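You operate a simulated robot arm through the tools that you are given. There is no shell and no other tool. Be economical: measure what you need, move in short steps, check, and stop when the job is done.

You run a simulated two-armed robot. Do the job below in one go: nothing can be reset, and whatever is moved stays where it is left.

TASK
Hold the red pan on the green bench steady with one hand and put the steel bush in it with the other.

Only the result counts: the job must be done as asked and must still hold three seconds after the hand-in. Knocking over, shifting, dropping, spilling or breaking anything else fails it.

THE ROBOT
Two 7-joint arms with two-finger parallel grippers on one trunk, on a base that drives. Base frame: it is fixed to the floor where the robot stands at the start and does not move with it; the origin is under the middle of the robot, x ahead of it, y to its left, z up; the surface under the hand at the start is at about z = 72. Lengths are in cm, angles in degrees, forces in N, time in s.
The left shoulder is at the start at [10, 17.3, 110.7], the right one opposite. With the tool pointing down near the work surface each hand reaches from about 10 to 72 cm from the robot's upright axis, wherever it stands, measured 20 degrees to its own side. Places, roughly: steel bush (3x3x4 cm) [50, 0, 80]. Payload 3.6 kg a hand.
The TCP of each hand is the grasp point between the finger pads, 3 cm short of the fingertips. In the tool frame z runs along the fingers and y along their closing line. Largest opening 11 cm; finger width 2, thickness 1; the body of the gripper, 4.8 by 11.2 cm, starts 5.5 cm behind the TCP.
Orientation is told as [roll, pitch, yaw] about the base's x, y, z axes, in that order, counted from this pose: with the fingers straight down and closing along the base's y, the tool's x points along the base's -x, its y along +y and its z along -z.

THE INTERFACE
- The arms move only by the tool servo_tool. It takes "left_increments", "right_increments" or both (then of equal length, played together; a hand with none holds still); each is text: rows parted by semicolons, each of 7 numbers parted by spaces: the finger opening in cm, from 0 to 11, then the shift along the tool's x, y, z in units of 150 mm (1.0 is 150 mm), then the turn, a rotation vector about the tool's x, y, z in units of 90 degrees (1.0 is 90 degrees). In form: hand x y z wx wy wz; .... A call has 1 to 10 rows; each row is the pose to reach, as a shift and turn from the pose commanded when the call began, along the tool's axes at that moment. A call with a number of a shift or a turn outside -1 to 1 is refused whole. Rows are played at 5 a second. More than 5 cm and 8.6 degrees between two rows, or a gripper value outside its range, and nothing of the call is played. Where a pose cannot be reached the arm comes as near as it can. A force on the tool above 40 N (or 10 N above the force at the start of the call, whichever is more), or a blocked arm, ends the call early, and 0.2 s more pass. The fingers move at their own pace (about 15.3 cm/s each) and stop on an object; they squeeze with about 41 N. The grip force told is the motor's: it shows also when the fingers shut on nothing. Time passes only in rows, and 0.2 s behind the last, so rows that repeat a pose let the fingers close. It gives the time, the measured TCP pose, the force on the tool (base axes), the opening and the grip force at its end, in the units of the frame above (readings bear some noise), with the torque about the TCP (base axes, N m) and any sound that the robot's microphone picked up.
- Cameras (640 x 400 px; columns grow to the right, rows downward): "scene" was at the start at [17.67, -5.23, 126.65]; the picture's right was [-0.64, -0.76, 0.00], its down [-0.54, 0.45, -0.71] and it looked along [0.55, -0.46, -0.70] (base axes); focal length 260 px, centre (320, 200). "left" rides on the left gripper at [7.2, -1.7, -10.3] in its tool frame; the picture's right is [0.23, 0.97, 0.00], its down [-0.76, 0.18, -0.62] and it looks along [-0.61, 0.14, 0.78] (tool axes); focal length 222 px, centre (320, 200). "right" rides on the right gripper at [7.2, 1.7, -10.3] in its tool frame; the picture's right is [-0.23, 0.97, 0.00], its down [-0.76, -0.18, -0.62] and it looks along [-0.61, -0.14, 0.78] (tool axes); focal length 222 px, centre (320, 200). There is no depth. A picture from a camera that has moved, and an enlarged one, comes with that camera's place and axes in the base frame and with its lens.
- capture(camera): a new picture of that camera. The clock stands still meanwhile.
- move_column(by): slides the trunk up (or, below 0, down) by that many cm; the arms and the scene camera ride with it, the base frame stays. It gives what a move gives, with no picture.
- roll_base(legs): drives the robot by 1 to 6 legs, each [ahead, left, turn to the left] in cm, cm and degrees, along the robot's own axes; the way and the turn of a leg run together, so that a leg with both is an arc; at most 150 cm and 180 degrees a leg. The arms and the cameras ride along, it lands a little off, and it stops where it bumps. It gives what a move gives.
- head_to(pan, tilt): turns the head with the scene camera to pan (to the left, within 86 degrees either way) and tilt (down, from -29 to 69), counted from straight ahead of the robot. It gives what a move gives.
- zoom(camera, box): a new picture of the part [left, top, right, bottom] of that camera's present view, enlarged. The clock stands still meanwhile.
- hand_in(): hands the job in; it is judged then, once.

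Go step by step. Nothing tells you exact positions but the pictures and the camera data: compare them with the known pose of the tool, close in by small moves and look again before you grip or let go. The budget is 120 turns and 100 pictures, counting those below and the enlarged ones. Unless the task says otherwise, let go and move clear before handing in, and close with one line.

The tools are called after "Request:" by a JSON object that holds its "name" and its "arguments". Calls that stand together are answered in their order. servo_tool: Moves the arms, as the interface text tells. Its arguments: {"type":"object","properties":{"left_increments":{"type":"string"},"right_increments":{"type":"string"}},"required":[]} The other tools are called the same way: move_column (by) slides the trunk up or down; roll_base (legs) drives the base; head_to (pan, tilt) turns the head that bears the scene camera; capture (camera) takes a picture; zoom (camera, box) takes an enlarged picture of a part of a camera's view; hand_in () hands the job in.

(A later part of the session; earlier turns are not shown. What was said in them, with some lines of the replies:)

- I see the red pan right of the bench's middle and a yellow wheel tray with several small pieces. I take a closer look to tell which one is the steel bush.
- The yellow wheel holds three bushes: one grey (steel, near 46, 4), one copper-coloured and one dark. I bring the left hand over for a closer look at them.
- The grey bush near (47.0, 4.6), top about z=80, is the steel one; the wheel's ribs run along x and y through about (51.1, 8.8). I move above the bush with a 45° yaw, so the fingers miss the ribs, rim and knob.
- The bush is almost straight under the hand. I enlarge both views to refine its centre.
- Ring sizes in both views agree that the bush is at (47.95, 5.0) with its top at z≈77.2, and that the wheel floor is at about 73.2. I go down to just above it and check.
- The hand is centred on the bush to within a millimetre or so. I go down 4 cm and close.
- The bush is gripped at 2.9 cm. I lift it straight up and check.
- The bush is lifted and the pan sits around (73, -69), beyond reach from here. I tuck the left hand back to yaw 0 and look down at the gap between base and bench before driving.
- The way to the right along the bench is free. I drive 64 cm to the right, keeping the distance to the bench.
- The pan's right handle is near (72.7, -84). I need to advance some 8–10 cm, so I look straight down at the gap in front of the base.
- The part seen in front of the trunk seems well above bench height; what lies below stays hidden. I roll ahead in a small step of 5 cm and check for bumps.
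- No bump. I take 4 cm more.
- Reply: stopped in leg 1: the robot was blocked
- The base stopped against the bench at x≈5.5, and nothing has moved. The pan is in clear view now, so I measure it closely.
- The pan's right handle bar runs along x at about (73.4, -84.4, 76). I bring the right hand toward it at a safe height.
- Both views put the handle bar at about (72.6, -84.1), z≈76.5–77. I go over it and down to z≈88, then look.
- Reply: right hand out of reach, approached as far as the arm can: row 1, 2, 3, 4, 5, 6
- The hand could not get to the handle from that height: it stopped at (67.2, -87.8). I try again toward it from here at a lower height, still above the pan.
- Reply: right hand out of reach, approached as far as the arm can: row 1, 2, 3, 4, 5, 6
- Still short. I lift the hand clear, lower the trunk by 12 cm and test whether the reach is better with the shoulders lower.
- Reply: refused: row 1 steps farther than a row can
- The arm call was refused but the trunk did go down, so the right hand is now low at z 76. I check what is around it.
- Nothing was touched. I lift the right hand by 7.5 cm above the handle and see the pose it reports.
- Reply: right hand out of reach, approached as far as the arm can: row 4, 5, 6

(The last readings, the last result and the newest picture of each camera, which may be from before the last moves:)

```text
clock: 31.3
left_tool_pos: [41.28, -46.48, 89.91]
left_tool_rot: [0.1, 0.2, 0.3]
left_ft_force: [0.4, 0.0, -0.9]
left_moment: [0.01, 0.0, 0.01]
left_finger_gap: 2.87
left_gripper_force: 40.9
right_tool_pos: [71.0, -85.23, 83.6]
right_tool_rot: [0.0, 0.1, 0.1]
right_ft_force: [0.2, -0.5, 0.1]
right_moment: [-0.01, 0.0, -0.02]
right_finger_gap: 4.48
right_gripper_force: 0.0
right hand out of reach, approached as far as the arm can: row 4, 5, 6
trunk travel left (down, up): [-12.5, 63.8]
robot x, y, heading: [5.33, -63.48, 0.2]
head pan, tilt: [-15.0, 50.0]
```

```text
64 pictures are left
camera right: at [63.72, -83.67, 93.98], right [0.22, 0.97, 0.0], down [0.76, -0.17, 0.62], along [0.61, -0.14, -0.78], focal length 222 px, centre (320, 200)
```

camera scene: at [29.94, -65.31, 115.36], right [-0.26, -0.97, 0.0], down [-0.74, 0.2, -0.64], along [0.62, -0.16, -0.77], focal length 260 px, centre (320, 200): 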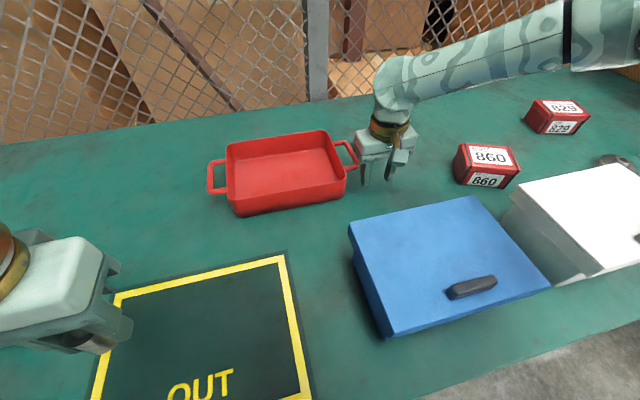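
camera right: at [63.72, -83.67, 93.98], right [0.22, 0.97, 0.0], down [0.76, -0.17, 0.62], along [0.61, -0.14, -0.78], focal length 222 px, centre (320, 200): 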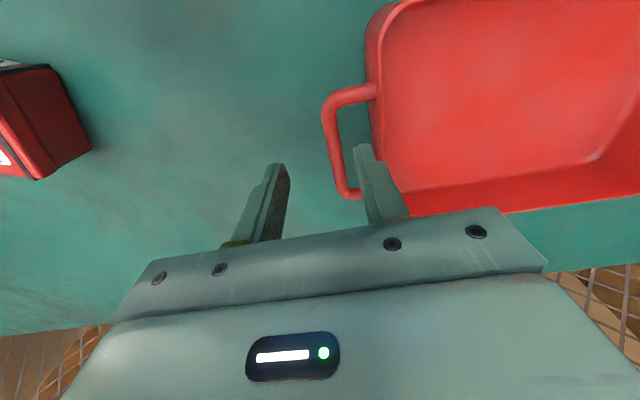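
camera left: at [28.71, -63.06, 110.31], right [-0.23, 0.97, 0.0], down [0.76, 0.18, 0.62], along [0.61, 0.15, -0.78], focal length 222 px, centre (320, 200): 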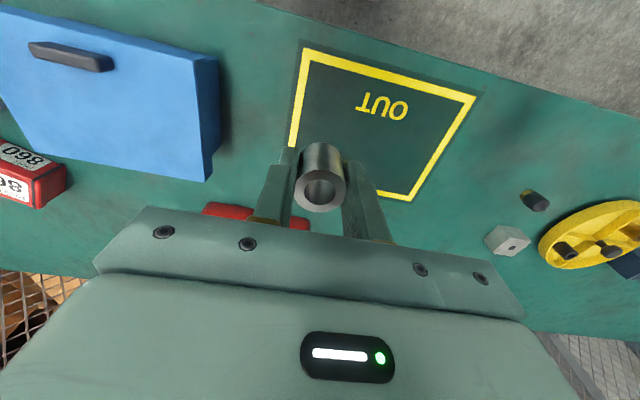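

Better: with the trunk lower the hand gets to (71.0, -85.2), which already lies along the bar. I enlarge the view to get the bar's y exactly.

Request:
{"name": "zoom", "arguments": {"camera": "right", "box": [264, 70, 408, 220]}}

Request:
{"name": "zoom", "arguments": {"camera": "scene", "box": [300, 90, 444, 220]}}

```text
2.67 times, centred on (336, 145) of right
camera zoom: at [63.72, -83.67, 93.98], right [0.22, 0.97, 0.0], down [0.76, -0.17, 0.62], along [0.61, -0.14, -0.78], focal length 592 px, centre (277, 347)
```

zoom: 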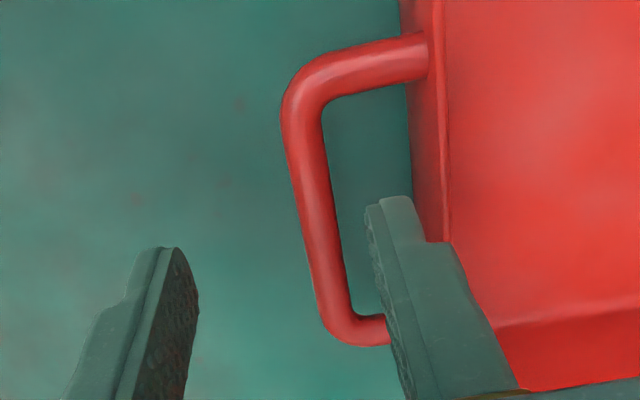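

```text
3.08 times, centred on (372, 155) of scene
camera zoom: at [30.05, -65.35, 115.31], right [-0.26, -0.97, 0.0], down [-0.74, 0.2, -0.64], along [0.62, -0.16, -0.77], focal length 801 px, centre (160, 338)
```

zoom: 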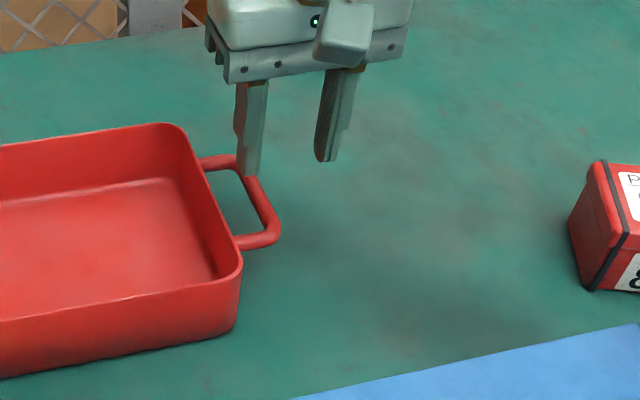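

The bar is at y≈-84.4 and 1 cm thick. I centre the hand on it with a 3.4 cm opening, then use the trunk for the first part of the descent.

Request:
{"name": "servo_tool", "arguments": {"right_increments": "3.4 0.01 0.03 0 0 0 0; 3.4 0.01 0.055 0 0 0 0; 3.4 0.01 0.055 0 0 0 0"}}

Request:
{"name": "zoom", "arguments": {"camera": "right", "box": [264, 70, 408, 220]}}

```text
clock: 32.1
left_tool_pos: [41.39, -46.43, 90.04]
left_tool_rot: [0.0, 0.1, 0.2]
left_ft_force: [0.3, -0.2, -0.7]
left_moment: [0.01, 0.02, 0.0]
left_finger_gap: 2.88
left_gripper_force: 41.2
right_tool_pos: [70.6, -84.55, 83.64]
right_tool_rot: [0.0, -0.1, 0.3]
right_ft_force: [0.5, 0.1, 0.3]
right_moment: [0.0, -0.02, -0.01]
right_finger_gap: 3.4
right_gripper_force: 0.0
right hand out of reach, approached as far as the arm can: row 2, 3
trunk travel left (down, up): [-12.5, 63.8]
robot x, y, heading: [5.37, -63.6, 0.1]
head pan, tilt: [-15.0, 50.0]
```

```text
2.67 times, centred on (336, 145) of right
camera zoom: at [63.21, -83.0, 93.98], right [0.22, 0.97, 0.0], down [0.76, -0.17, 0.62], along [0.61, -0.14, -0.78], focal length 592 px, centre (277, 347)
```

zoom: 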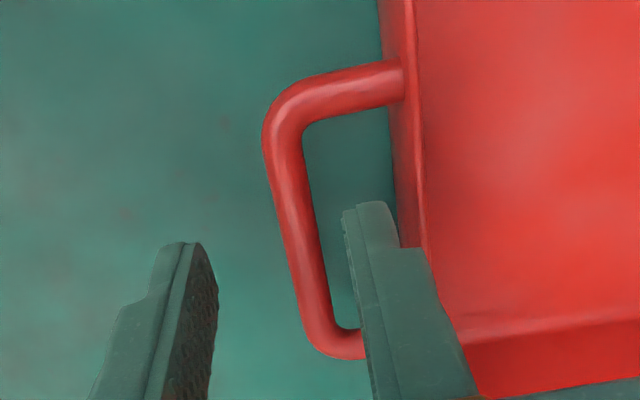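

Centred to about 2 mm. I nudge 2 mm toward the bar and ride down 4 cm with the trunk, then check.

Request:
{"name": "servo_tool", "arguments": {"right_increments": "3.4 0.02 0.015 0 0 0 0; 3.4 0.02 0.015 0 0 0 0"}}

Request:
{"name": "move_column", "arguments": {"by": -4}}

Request:
{"name": "zoom", "arguments": {"camera": "right", "box": [264, 70, 408, 220]}}

Request:
{"name": "zoom", "arguments": {"camera": "scene", "box": [280, 80, 440, 220]}}

```text
clock: 32.7
left_tool_pos: [41.15, -46.59, 90.0]
left_tool_rot: [0.0, 0.1, 0.2]
left_ft_force: [-0.5, -0.8, -1.7]
left_moment: [-0.03, 0.0, 0.02]
left_finger_gap: 2.85
left_gripper_force: 41.3
right_tool_pos: [70.13, -84.41, 83.57]
right_tool_rot: [-0.1, 0.0, 0.3]
right_ft_force: [-0.3, -0.9, -0.5]
right_moment: [0.02, 0.02, 0.04]
right_finger_gap: 3.41
right_gripper_force: 0.1
trunk travel left (down, up): [-12.5, 63.8]
robot x, y, heading: [5.53, -63.51, 0.1]
head pan, tilt: [-15.0, 50.0]
```

```text
clock: 33.5
left_tool_pos: [42.44, -46.45, 84.76]
left_tool_rot: [0.2, 3.1, 0.1]
left_ft_force: [-0.2, 0.3, -0.5]
left_moment: [0.0, 0.0, 0.0]
left_finger_gap: 2.89
left_gripper_force: 40.8
right_tool_pos: [70.09, -84.41, 79.55]
right_tool_rot: [-0.1, -0.1, 0.3]
right_ft_force: [-0.4, -0.5, -0.2]
right_moment: [-0.01, -0.05, 0.01]
right_finger_gap: 3.4
right_gripper_force: 0.0
trunk travel left (down, up): [-8.5, 67.8]
robot x, y, heading: [5.46, -63.58, 0.2]
head pan, tilt: [-15.0, 50.0]
```

```text
2.67 times, centred on (336, 145) of right
camera zoom: at [62.87, -82.75, 90.03], right [0.22, 0.97, 0.0], down [0.76, -0.17, 0.62], along [0.61, -0.14, -0.78], focal length 592 px, centre (277, 347)
```

zoom: 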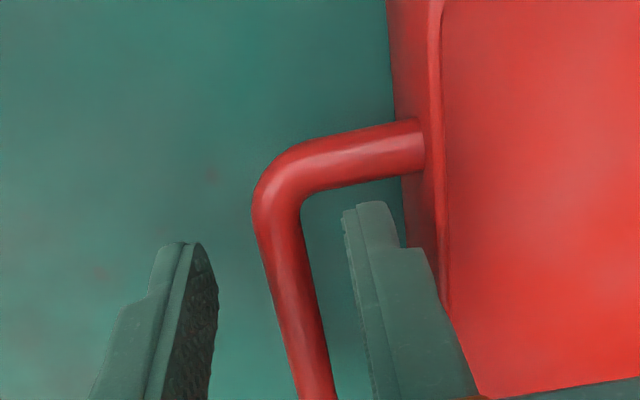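

```text
2.86 times, centred on (360, 150) of scene
camera zoom: at [32.39, -65.3, 111.07], right [-0.26, -0.97, 0.0], down [-0.74, 0.2, -0.64], along [0.62, -0.16, -0.77], focal length 744 px, centre (206, 343)
```

zoom: 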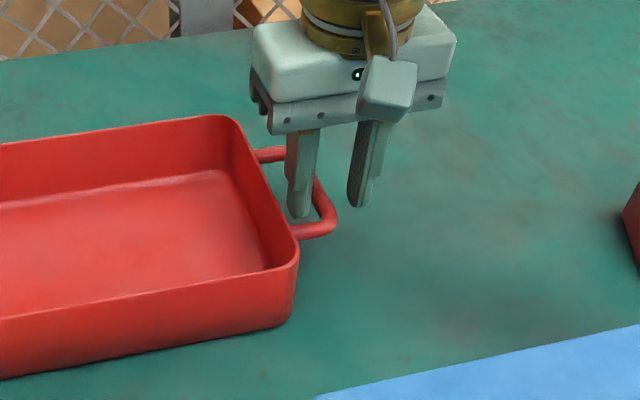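

The fingers straddle the bar as intended. I go 0.9 cm further ahead and 2.8 cm down with the arm, without closing yet.

Request:
{"name": "servo_tool", "arguments": {"right_increments": "3.4 -0.03 0.007 0 0 0 0; 3.4 -0.06 0.007 0 0 0 0; 3.4 -0.06 0.007 0.1 0 0 0; 3.4 -0.06 0.007 0.18 0 0 0; 3.4 -0.06 0.007 0.18 0 0 0"}}

Request:
{"name": "capture", "arguments": {"camera": "right"}}

Request:
{"name": "zoom", "arguments": {"camera": "scene", "box": [280, 80, 440, 220]}}

```text
clock: 34.7
left_tool_pos: [42.57, -46.53, 84.84]
left_tool_rot: [0.2, 3.2, 0.2]
left_ft_force: [0.4, -0.4, -1.0]
left_moment: [0.02, -0.01, 0.0]
left_finger_gap: 2.86
left_gripper_force: 41.1
right_tool_pos: [71.06, -84.14, 76.76]
right_tool_rot: [-0.1, 0.0, 0.3]
right_ft_force: [0.0, -0.3, 0.0]
right_moment: [0.03, -0.01, -0.01]
right_finger_gap: 3.4
right_gripper_force: 0.1
trunk travel left (down, up): [-8.5, 67.8]
robot x, y, heading: [5.68, -63.81, 0.2]
head pan, tilt: [-15.0, 50.0]
```

```text
58 pictures are left
camera right: at [63.9, -82.59, 87.18], right [0.22, 0.97, 0.0], down [0.76, -0.17, 0.62], along [0.61, -0.14, -0.78], focal length 222 px, centre (320, 200)
```

right: 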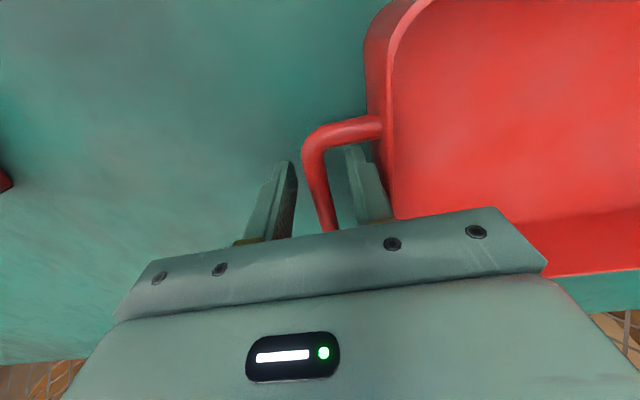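

```text
2.86 times, centred on (360, 150) of scene
camera zoom: at [32.48, -65.3, 111.04], right [-0.26, -0.97, 0.0], down [-0.74, 0.2, -0.64], along [0.62, -0.16, -0.77], focal length 744 px, centre (206, 343)
```

zoom: 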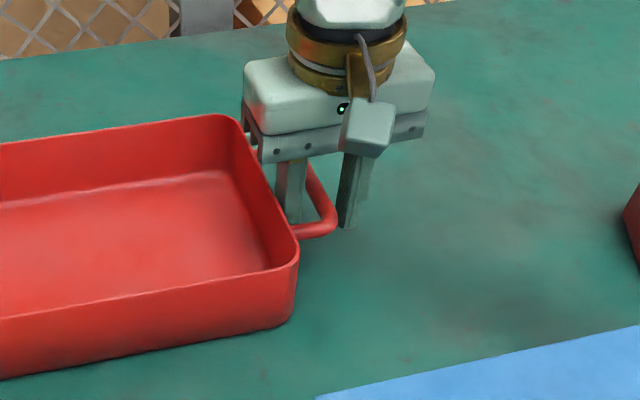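

The bar is between the fingers. Before I grip, I make sure the left hand can reach over the pan at this trunk height.

Request:
{"name": "servo_tool", "arguments": {"left_increments": "2 -0.1 0 -0.2 0 0 0; 2 -0.3 -0.12 -0.4 0 0 0; 2 -0.5 -0.25 -0.5 0 0 0; 2 -0.75 -0.4 -0.5 0 0 0; 2 -1 -0.55 -0.5 0 0 0; 2 -1 -0.55 -0.5 0 0 0"}}

```text
clock: 36.1
left_tool_pos: [58.04, -54.85, 91.33]
left_tool_rot: [0.1, 3.2, 0.1]
left_ft_force: [-0.2, -0.2, -1.1]
left_moment: [0.0, -0.03, 0.0]
left_finger_gap: 2.88
left_gripper_force: 40.9
right_tool_pos: [71.23, -84.24, 76.85]
right_tool_rot: [-0.1, 0.0, 0.3]
right_ft_force: [-0.1, -0.2, 0.2]
right_moment: [-0.01, 0.01, -0.01]
right_finger_gap: 3.43
right_gripper_force: 0.0
trunk travel left (down, up): [-8.5, 67.8]
robot x, y, heading: [5.38, -63.8, 0.1]
head pan, tilt: [-15.0, 50.0]
```

Request:
{"name": "servo_tool", "arguments": {"left_increments": "2 -0.2 -0.15 0 0 -0.035 0; 2 -0.4 -0.3 0 0 -0.035 0; 2 -0.6 -0.45 0 0 -0.035 0; 2 -0.75 -0.63 0 0 -0.035 0; 2 -0.75 -0.63 0 0 -0.035 0"}}

Request:
{"name": "capture", "arguments": {"camera": "scene"}}

Request:
{"name": "capture", "arguments": {"camera": "left"}}

```text
clock: 37.3
left_tool_pos: [69.45, -64.23, 90.71]
left_tool_rot: [0.0, 0.1, 0.0]
left_ft_force: [-0.7, 0.4, -0.7]
left_moment: [0.03, -0.01, 0.0]
left_finger_gap: 2.83
left_gripper_force: 41.0
right_tool_pos: [71.24, -84.21, 76.84]
right_tool_rot: [0.0, 0.0, 0.4]
right_ft_force: [0.6, -0.2, -0.5]
right_moment: [-0.01, 0.0, -0.03]
right_finger_gap: 3.41
right_gripper_force: 0.1
trunk travel left (down, up): [-8.5, 67.8]
robot x, y, heading: [5.67, -63.35, 0.1]
head pan, tilt: [-15.0, 50.0]
```

```text
56 pictures are left
camera scene: at [32.48, -65.32, 111.04], right [-0.26, -0.97, 0.0], down [-0.74, 0.2, -0.64], along [0.62, -0.16, -0.77], focal length 260 px, centre (320, 200)
```

scene: 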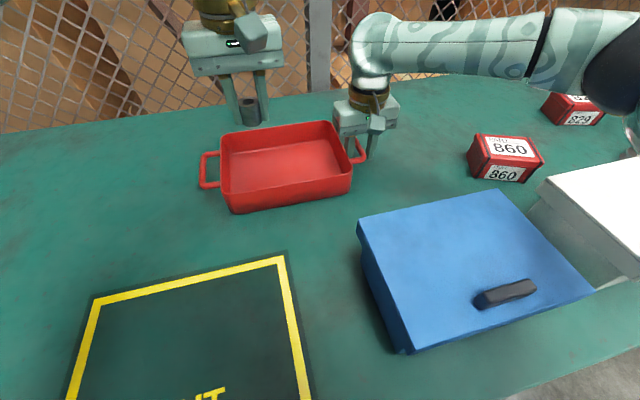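

```text
55 pictures are left
camera left: at [62.19, -65.9, 101.17], right [-0.23, 0.97, 0.0], down [0.76, 0.18, 0.62], along [0.61, 0.14, -0.78], focal length 222 px, centre (320, 200)
```

left: 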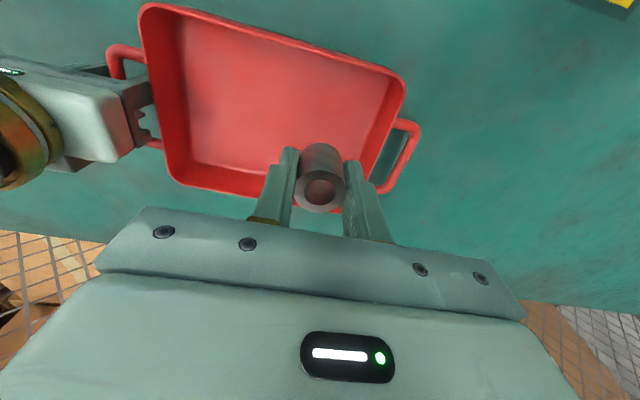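

The left hand reaches and the spot beneath it is well inside the pan. I close the right hand on the handle now.

Request:
{"name": "servo_tool", "arguments": {"right_increments": "2.6 0 0 0 0 0 0; 2 0 0 0 0 0 0; 1.6 0 0 0 0 0 0; 1.2 0 0 0 0 0 0; 0.6 0 0 0 0 0 0; 0.3 0 0 0 0 0 0; 0.3 0 0 0 0 0 0"}}

Request:
{"name": "capture", "arguments": {"camera": "scene"}}

Request:
{"name": "capture", "arguments": {"camera": "right"}}

```text
clock: 38.9
left_tool_pos: [69.45, -64.39, 90.72]
left_tool_rot: [0.0, 0.1, 0.2]
left_ft_force: [-0.2, -0.3, -0.7]
left_moment: [0.03, 0.01, 0.0]
left_finger_gap: 2.84
left_gripper_force: 40.9
right_tool_pos: [71.26, -84.24, 76.89]
right_tool_rot: [-0.1, 0.0, 0.3]
right_ft_force: [1.0, 1.4, 0.0]
right_moment: [-0.04, 0.06, -0.08]
right_finger_gap: 1.1
right_gripper_force: 41.1
trunk travel left (down, up): [-8.5, 67.8]
robot x, y, heading: [5.15, -63.42, 0.5]
head pan, tilt: [-15.0, 50.0]
```

```text
54 pictures are left
camera scene: at [32.49, -65.31, 111.03], right [-0.26, -0.97, 0.0], down [-0.74, 0.2, -0.64], along [0.62, -0.16, -0.77], focal length 260 px, centre (320, 200)
```

scene: 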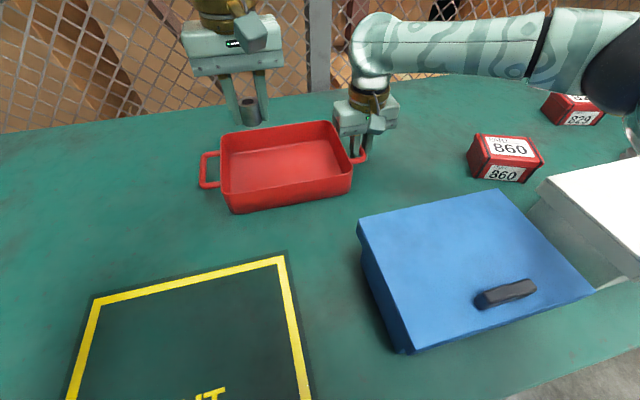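

```text
53 pictures are left
camera right: at [63.91, -82.59, 87.2], right [0.22, 0.97, 0.0], down [0.76, -0.17, 0.62], along [0.61, -0.14, -0.78], focal length 222 px, centre (320, 200)
```

right: 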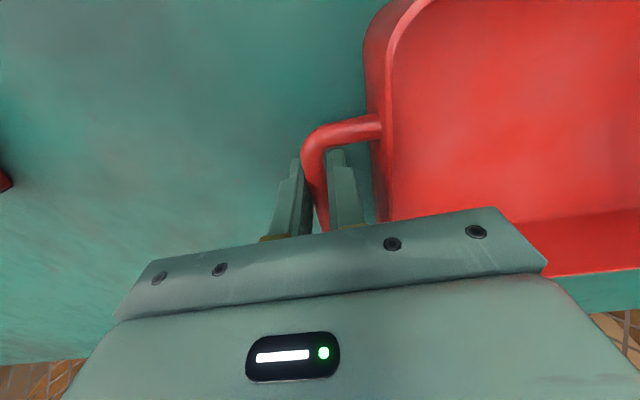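

The handle is gripped at 1.1 cm and the pan has not moved. I lower the bush to just above the pan floor and check.

Request:
{"name": "servo_tool", "arguments": {"left_increments": "2 0 0 0.25 0 0 0; 2 0 0 0.5 0 0 0; 2 0 0 0.7 0 0 0; 2 0 0 0.82 0 0 0; 2 0 0 0.82 0 0 0"}}

Request:
{"name": "capture", "arguments": {"camera": "left"}}

Request:
{"name": "zoom", "arguments": {"camera": "scene", "box": [180, 70, 400, 220]}}

```text
clock: 40.1
left_tool_pos: [69.13, -64.16, 78.33]
left_tool_rot: [0.1, 0.0, 0.1]
left_ft_force: [1.2, -0.7, -0.9]
left_moment: [0.01, 0.01, -0.03]
left_finger_gap: 2.89
left_gripper_force: 41.4
right_tool_pos: [71.16, -84.24, 76.79]
right_tool_rot: [-0.1, 0.0, 0.3]
right_ft_force: [0.7, -2.2, 0.5]
right_moment: [-0.02, 0.06, -0.03]
right_finger_gap: 1.11
right_gripper_force: 40.6
trunk travel left (down, up): [-8.5, 67.8]
robot x, y, heading: [5.12, -63.76, 0.4]
head pan, tilt: [-15.0, 50.0]
```

```text
52 pictures are left
camera left: at [62.02, -65.76, 88.72], right [-0.23, 0.97, 0.0], down [0.76, 0.18, 0.62], along [0.61, 0.15, -0.78], focal length 222 px, centre (320, 200)
```

left: 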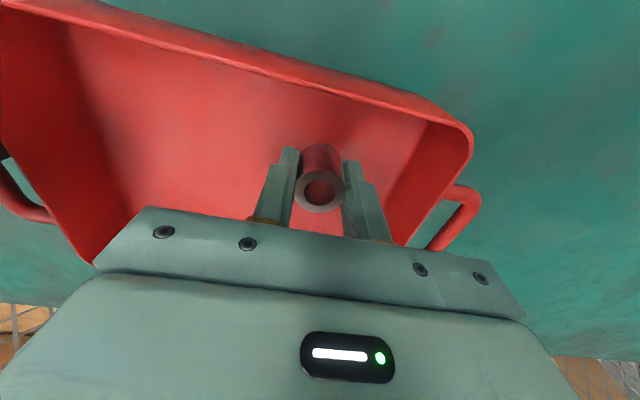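

```text
2.67 times, centred on (290, 145) of scene
camera zoom: at [32.49, -65.33, 111.04], right [-0.26, -0.97, 0.0], down [-0.74, 0.2, -0.64], along [0.62, -0.16, -0.77], focal length 694 px, centre (400, 347)
```

zoom: 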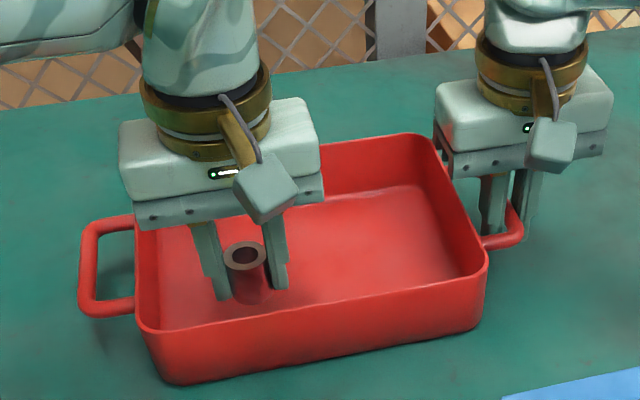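

The bush is inside the pan, clear of the walls. I lower in millimetre steps and watch the force.

Request:
{"name": "servo_tool", "arguments": {"left_increments": "2 0 0 0.03 0 0 0; 2 0 0 0.06 0 0 0; 2 0 0 0.09 0 0 0; 2 0 0 0.1 0 0 0; 2 0 0 0.1 0 0 0"}}

Request:
{"name": "servo_tool", "arguments": {"left_increments": "2 0 0 0.007 0 0 0; 2 0 0 0.014 0 0 0; 2 0 0 0.014 0 0 0"}}

```text
clock: 41.3
left_tool_pos: [69.17, -64.18, 77.05]
left_tool_rot: [0.1, 0.1, 0.2]
left_ft_force: [-0.2, 0.3, -0.7]
left_moment: [-0.01, 0.02, -0.03]
left_finger_gap: 2.87
left_gripper_force: 41.2
right_tool_pos: [71.23, -84.3, 76.85]
right_tool_rot: [-0.1, 0.1, 0.4]
right_ft_force: [1.0, -2.5, 1.6]
right_moment: [-0.01, -0.1, -0.06]
right_finger_gap: 1.13
right_gripper_force: 41.6
trunk travel left (down, up): [-8.5, 67.8]
robot x, y, heading: [5.43, -63.44, 0.1]
head pan, tilt: [-15.0, 50.0]
```

```text
clock: 42.1
left_tool_pos: [69.17, -64.2, 76.75]
left_tool_rot: [0.1, 0.1, 0.1]
left_ft_force: [-0.3, -0.8, -0.7]
left_moment: [0.04, 0.01, 0.01]
left_finger_gap: 2.87
left_gripper_force: 41.3
right_tool_pos: [71.19, -84.13, 76.87]
right_tool_rot: [-0.2, 0.0, 0.3]
right_ft_force: [0.8, -2.6, 1.4]
right_moment: [0.01, 0.0, -0.06]
right_finger_gap: 1.11
right_gripper_force: 40.7
trunk travel left (down, up): [-8.5, 67.8]
robot x, y, heading: [5.65, -63.62, 0.3]
head pan, tilt: [-15.0, 50.0]
```

Request:
{"name": "servo_tool", "arguments": {"left_increments": "2 0 0 0.007 0 0 0; 2 0 0 0.014 0 0 0; 2 0 0 0.014 0 0 0"}}

Request:
{"name": "servo_tool", "arguments": {"left_increments": "2 0 0 0.007 0 0 0; 2 0 0 0.014 0 0 0; 2 0 0 0.014 0 0 0"}}

```text
clock: 42.9
left_tool_pos: [69.24, -64.2, 76.48]
left_tool_rot: [0.1, 0.1, 0.2]
left_ft_force: [-0.4, -0.1, -1.7]
left_moment: [0.02, -0.02, -0.02]
left_finger_gap: 2.88
left_gripper_force: 41.0
right_tool_pos: [71.22, -84.24, 76.84]
right_tool_rot: [-0.1, 0.0, 0.4]
right_ft_force: [1.5, -1.5, 2.6]
right_moment: [-0.01, 0.05, -0.05]
right_finger_gap: 1.16
right_gripper_force: 41.0
trunk travel left (down, up): [-8.5, 67.8]
robot x, y, heading: [5.37, -63.64, 0.1]
head pan, tilt: [-15.0, 50.0]
```

```text
clock: 43.7
left_tool_pos: [69.08, -64.24, 76.38]
left_tool_rot: [0.1, 0.2, 0.2]
left_ft_force: [-0.4, -0.1, -0.3]
left_moment: [0.03, -0.01, 0.02]
left_finger_gap: 2.84
left_gripper_force: 41.2
right_tool_pos: [71.15, -84.19, 76.88]
right_tool_rot: [-0.2, -0.1, 0.3]
right_ft_force: [0.7, -0.6, 0.7]
right_moment: [0.0, -0.01, -0.03]
right_finger_gap: 1.13
right_gripper_force: 41.0
trunk travel left (down, up): [-8.5, 67.8]
robot x, y, heading: [5.57, -63.59, 0.2]
head pan, tilt: [-15.0, 50.0]
```

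Request:
{"name": "servo_tool", "arguments": {"left_increments": "2 0 0 0.007 0 0 0; 2 0 0 0.014 0 0 0; 2 0 0 0.014 0 0 0"}}

Request:
{"name": "servo_tool", "arguments": {"left_increments": "2 0 0 0.007 0 0 0; 2 0 0 0.014 0 0 0; 2 0 0 0.014 0 0 0"}}

Request:
{"name": "zoom", "arguments": {"camera": "scene", "box": [220, 130, 320, 200]}}

```text
clock: 44.5
left_tool_pos: [69.15, -64.22, 76.16]
left_tool_rot: [0.1, 0.1, 0.2]
left_ft_force: [0.3, -0.2, -1.8]
left_moment: [0.01, -0.03, -0.03]
left_finger_gap: 2.87
left_gripper_force: 41.1
right_tool_pos: [71.22, -84.15, 76.85]
right_tool_rot: [-0.1, -0.1, 0.2]
right_ft_force: [0.7, -0.5, 1.5]
right_moment: [0.02, 0.01, -0.03]
right_finger_gap: 1.12
right_gripper_force: 40.5
trunk travel left (down, up): [-8.5, 67.8]
robot x, y, heading: [5.66, -63.31, 0.2]
head pan, tilt: [-15.0, 50.0]
```

```text
clock: 45.3
left_tool_pos: [69.14, -64.07, 76.03]
left_tool_rot: [0.0, 0.2, 0.2]
left_ft_force: [0.0, 0.0, -0.9]
left_moment: [-0.04, 0.04, -0.01]
left_finger_gap: 2.88
left_gripper_force: 40.7
right_tool_pos: [71.22, -84.21, 76.75]
right_tool_rot: [-0.1, -0.1, 0.3]
right_ft_force: [0.1, -0.8, 2.6]
right_moment: [0.01, 0.0, -0.07]
right_finger_gap: 1.14
right_gripper_force: 41.0
trunk travel left (down, up): [-8.5, 67.8]
robot x, y, heading: [5.43, -63.28, 0.3]
head pan, tilt: [-15.0, 50.0]
```

```text
5.71 times, centred on (270, 165) of scene
camera zoom: at [32.48, -65.32, 111.04], right [-0.26, -0.97, 0.0], down [-0.74, 0.2, -0.64], along [0.62, -0.16, -0.77], focal length 1487 px, centre (606, 400)
```

zoom: 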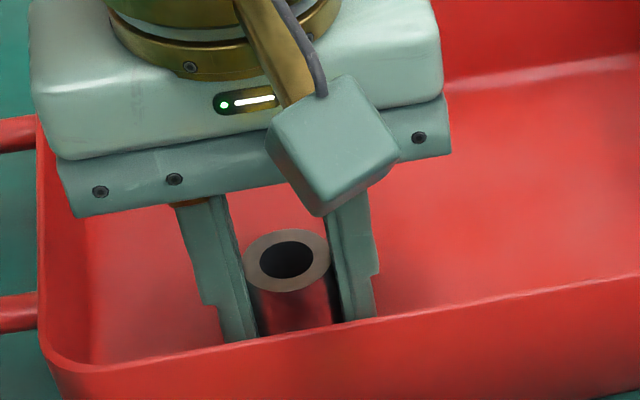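

Request:
{"name": "servo_tool", "arguments": {"left_increments": "2 0 0 0.007 0 0 0; 2 0 0 0.014 0 0 0; 2 0 0 0.014 0 0 0"}}

Request:
{"name": "servo_tool", "arguments": {"left_increments": "2 0 0 0.007 0 0 0; 2 0 0 0.014 0 0 0; 2 0 0 0.014 0 0 0"}}

```text
clock: 46.1
left_tool_pos: [69.21, -64.12, 75.74]
left_tool_rot: [0.1, 0.1, 0.2]
left_ft_force: [-0.6, 0.7, -1.4]
left_moment: [-0.02, 0.03, 0.0]
left_finger_gap: 2.84
left_gripper_force: 41.0
right_tool_pos: [71.14, -84.21, 76.88]
right_tool_rot: [-0.2, 0.0, 0.3]
right_ft_force: [0.4, -1.4, 1.5]
right_moment: [-0.02, 0.03, -0.06]
right_finger_gap: 1.14
right_gripper_force: 41.4
trunk travel left (down, up): [-8.5, 67.8]
robot x, y, heading: [5.17, -63.62, 0.1]
head pan, tilt: [-15.0, 50.0]
```

```text
clock: 46.9
left_tool_pos: [69.14, -64.09, 75.61]
left_tool_rot: [0.1, 0.1, 0.2]
left_ft_force: [0.4, -0.2, -0.8]
left_moment: [-0.02, -0.01, 0.02]
left_finger_gap: 2.87
left_gripper_force: 41.1
right_tool_pos: [71.24, -84.23, 76.89]
right_tool_rot: [0.0, 0.0, 0.4]
right_ft_force: [-0.6, -1.2, 0.8]
right_moment: [-0.04, -0.01, -0.06]
right_finger_gap: 1.14
right_gripper_force: 40.8
trunk travel left (down, up): [-8.5, 67.8]
robot x, y, heading: [5.8, -63.33, 0.4]
head pan, tilt: [-15.0, 50.0]
```

No touch yet; the fingertips look about level with the bush's lower end, so the floor should come soon. I continue in 1–2 mm steps.

Request:
{"name": "servo_tool", "arguments": {"left_increments": "2 0 0 0.007 0 0 0; 2 0 0 0.014 0 0 0; 2 0 0 0.014 0 0 0"}}

Request:
{"name": "zoom", "arguments": {"camera": "scene", "box": [220, 130, 320, 200]}}

Request:
{"name": "zoom", "arguments": {"camera": "left", "box": [240, 100, 400, 240]}}

```text
clock: 47.7
left_tool_pos: [69.1, -64.13, 75.4]
left_tool_rot: [0.1, -0.1, 0.2]
left_ft_force: [2.2, -0.2, 14.8]
left_moment: [-0.04, -0.07, -0.02]
left_finger_gap: 2.84
left_gripper_force: 40.8
right_tool_pos: [71.26, -84.17, 76.9]
right_tool_rot: [-0.1, 0.0, 0.3]
right_ft_force: [1.3, 0.2, -1.5]
right_moment: [-0.04, -0.42, -0.15]
right_finger_gap: 1.13
right_gripper_force: 41.6
trunk travel left (down, up): [-8.5, 67.8]
robot x, y, heading: [5.57, -63.45, 0.3]
head pan, tilt: [-15.0, 50.0]
```

```text
5.71 times, centred on (270, 165) of scene
camera zoom: at [32.44, -65.33, 111.06], right [-0.26, -0.97, 0.0], down [-0.74, 0.2, -0.64], along [0.62, -0.16, -0.77], focal length 1487 px, centre (606, 400)
```

zoom: 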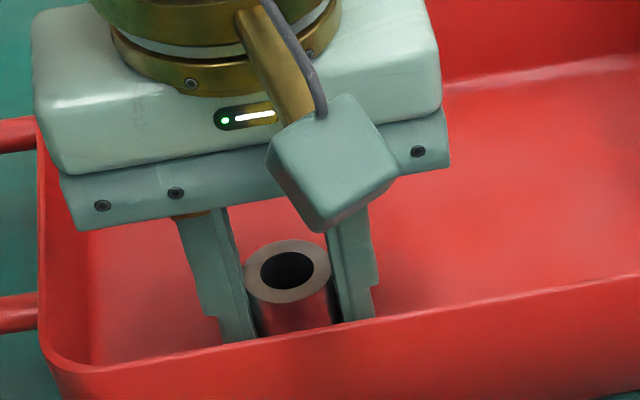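

```text
2.86 times, centred on (320, 170) of left
camera zoom: at [61.88, -65.69, 85.83], right [-0.23, 0.97, 0.0], down [0.76, 0.18, 0.62], along [0.61, 0.14, -0.78], focal length 635 px, centre (320, 286)
```

zoom: 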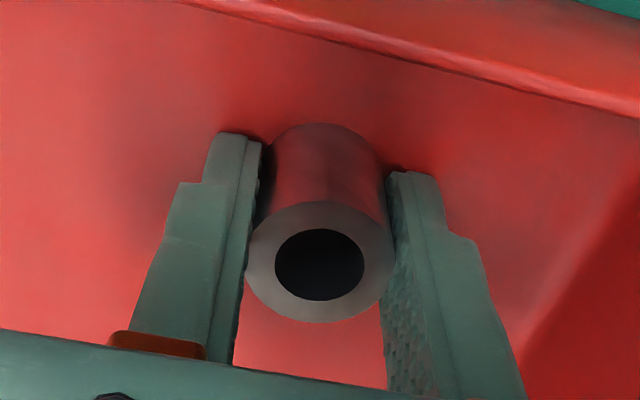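

Contact: about 15 N, and the bush stands on the pan's floor. I ease off a touch, open the left fingers slowly and check.

Request:
{"name": "servo_tool", "arguments": {"left_increments": "2 0 0 -0.008 0 0 0; 2.9 0 0 -0.008 0 0 0; 3.2 0 0 -0.008 0 0 0; 3.8 0 0 -0.008 0 0 0; 4.6 0 0 -0.008 0 0 0; 5 0 0 -0.008 0 0 0; 5 0 0 -0.008 0 0 0"}}

Request:
{"name": "zoom", "arguments": {"camera": "left", "box": [240, 100, 400, 240]}}

```text
clock: 49.3
left_tool_pos: [69.1, -64.19, 75.53]
left_tool_rot: [0.1, 0.1, 0.1]
left_ft_force: [0.1, 1.4, 0.7]
left_moment: [0.04, -0.01, -0.02]
left_finger_gap: 4.94
left_gripper_force: 0.0
right_tool_pos: [71.21, -84.29, 76.74]
right_tool_rot: [-0.1, 0.0, 0.2]
right_ft_force: [0.4, -3.6, 0.3]
right_moment: [-0.04, 0.21, -0.03]
right_finger_gap: 1.11
right_gripper_force: 41.1
trunk travel left (down, up): [-8.5, 67.8]
robot x, y, heading: [5.37, -63.5, -0.0]
head pan, tilt: [-15.0, 50.0]
```

```text
2.86 times, centred on (320, 170) of left
camera zoom: at [61.88, -65.76, 85.79], right [-0.23, 0.97, 0.0], down [0.76, 0.18, 0.62], along [0.61, 0.14, -0.78], focal length 635 px, centre (320, 286)
```

zoom: 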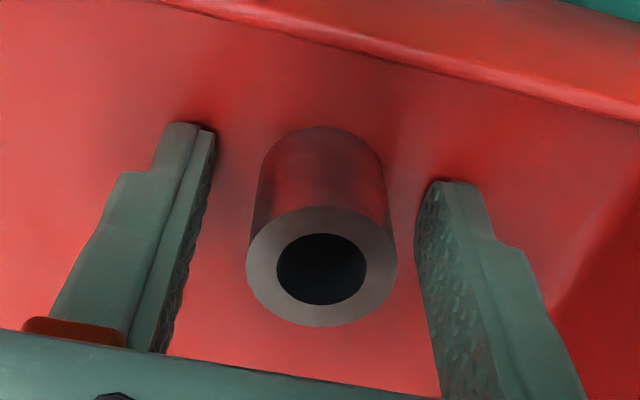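

The bush stands freely in the pan. I raise the left hand straight up and back while the right keeps hold.

Request:
{"name": "servo_tool", "arguments": {"left_increments": "5 0 0 -0.1 0 0 0; 5 0 0 -0.35 0 0 0; 5 0 0 -0.65 0 0 0; 5 0 0 -0.95 0 0 0; 5 0.2 0.2 -0.95 0 0 0; 5 0.45 0.4 -0.95 0 0 0; 5 0.7 0.6 -0.95 0 0 0"}}

Request:
{"name": "capture", "arguments": {"camera": "scene"}}

```text
clock: 50.9
left_tool_pos: [58.64, -55.21, 89.76]
left_tool_rot: [0.1, -0.1, 0.2]
left_ft_force: [-0.7, -0.7, -0.2]
left_moment: [0.03, 0.0, -0.03]
left_finger_gap: 5.01
left_gripper_force: 0.1
right_tool_pos: [71.28, -84.14, 76.91]
right_tool_rot: [-0.2, 0.0, 0.3]
right_ft_force: [-2.8, 1.6, 2.5]
right_moment: [-0.13, -0.26, 0.03]
right_finger_gap: 1.13
right_gripper_force: 40.9
trunk travel left (down, up): [-8.5, 67.8]
robot x, y, heading: [5.56, -64.0, 0.1]
head pan, tilt: [-15.0, 50.0]
```

```text
46 pictures are left
camera scene: at [32.48, -65.3, 111.03], right [-0.26, -0.97, 0.0], down [-0.74, 0.2, -0.64], along [0.62, -0.16, -0.77], focal length 260 px, centre (320, 200)
```

scene: 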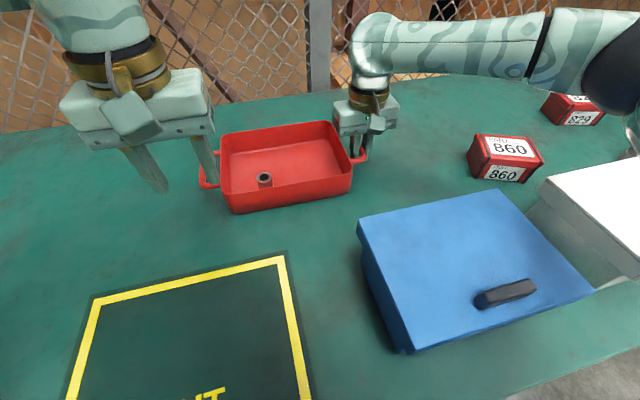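

The bush stands in the pan and the pan has not moved. Now I open the right hand to its approach width and lift it straight off the handle.

Request:
{"name": "servo_tool", "arguments": {"right_increments": "1.4 0 0 0 0 0 0; 2.2 0 0 0 0 0 0; 3.2 0 0 0 0 0 0; 3.2 0 0 0 0 0 0; 3.2 0 0 -0.1 0 0 0; 3.2 0 0 -0.25 0 0 0; 3.2 0 0 -0.5 0 0 0; 3.2 0.1 0 -0.7 0 0 0; 3.2 0.3 0 -0.9 0 0 0; 3.2 0.5 -0.1 -1 0 0 0"}}

Request:
{"name": "capture", "arguments": {"camera": "scene"}}

```text
clock: 53.1
left_tool_pos: [58.66, -55.21, 89.72]
left_tool_rot: [0.2, -0.1, 0.3]
left_ft_force: [-0.2, 0.3, 0.4]
left_moment: [0.0, -0.03, 0.02]
left_finger_gap: 5.0
left_gripper_force: 0.1
right_tool_pos: [63.55, -85.74, 92.16]
right_tool_rot: [-0.1, 0.0, 0.2]
right_ft_force: [0.3, -0.7, -0.7]
right_moment: [-0.03, -0.02, -0.01]
right_finger_gap: 3.2
right_gripper_force: 0.0
trunk travel left (down, up): [-8.5, 67.8]
robot x, y, heading: [5.25, -63.18, 0.3]
head pan, tilt: [-15.0, 50.0]
```

```text
45 pictures are left
camera scene: at [32.41, -65.31, 111.06], right [-0.26, -0.97, 0.0], down [-0.74, 0.2, -0.64], along [0.62, -0.16, -0.77], focal length 260 px, centre (320, 200)
```

scene: 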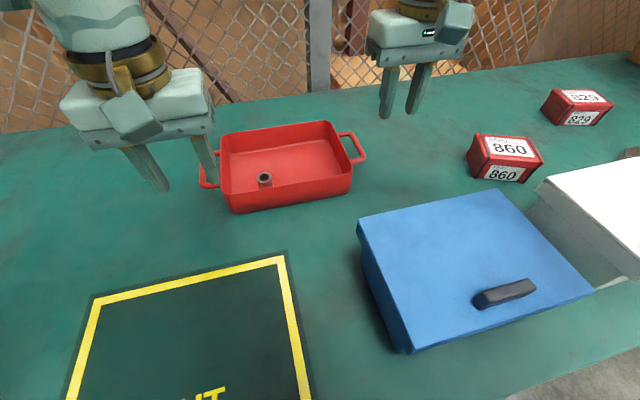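

The pan stands where it was with the steel bush upright inside, and both hands are open and clear. I hand in.

Request:
{"name": "hand_in", "arguments": {}}

```text
The job is handed in.
```

The steel bush is standing upright in the red pan. The right hand held the pan by its handle while the left put the bush in, and both hands are now open and clear.
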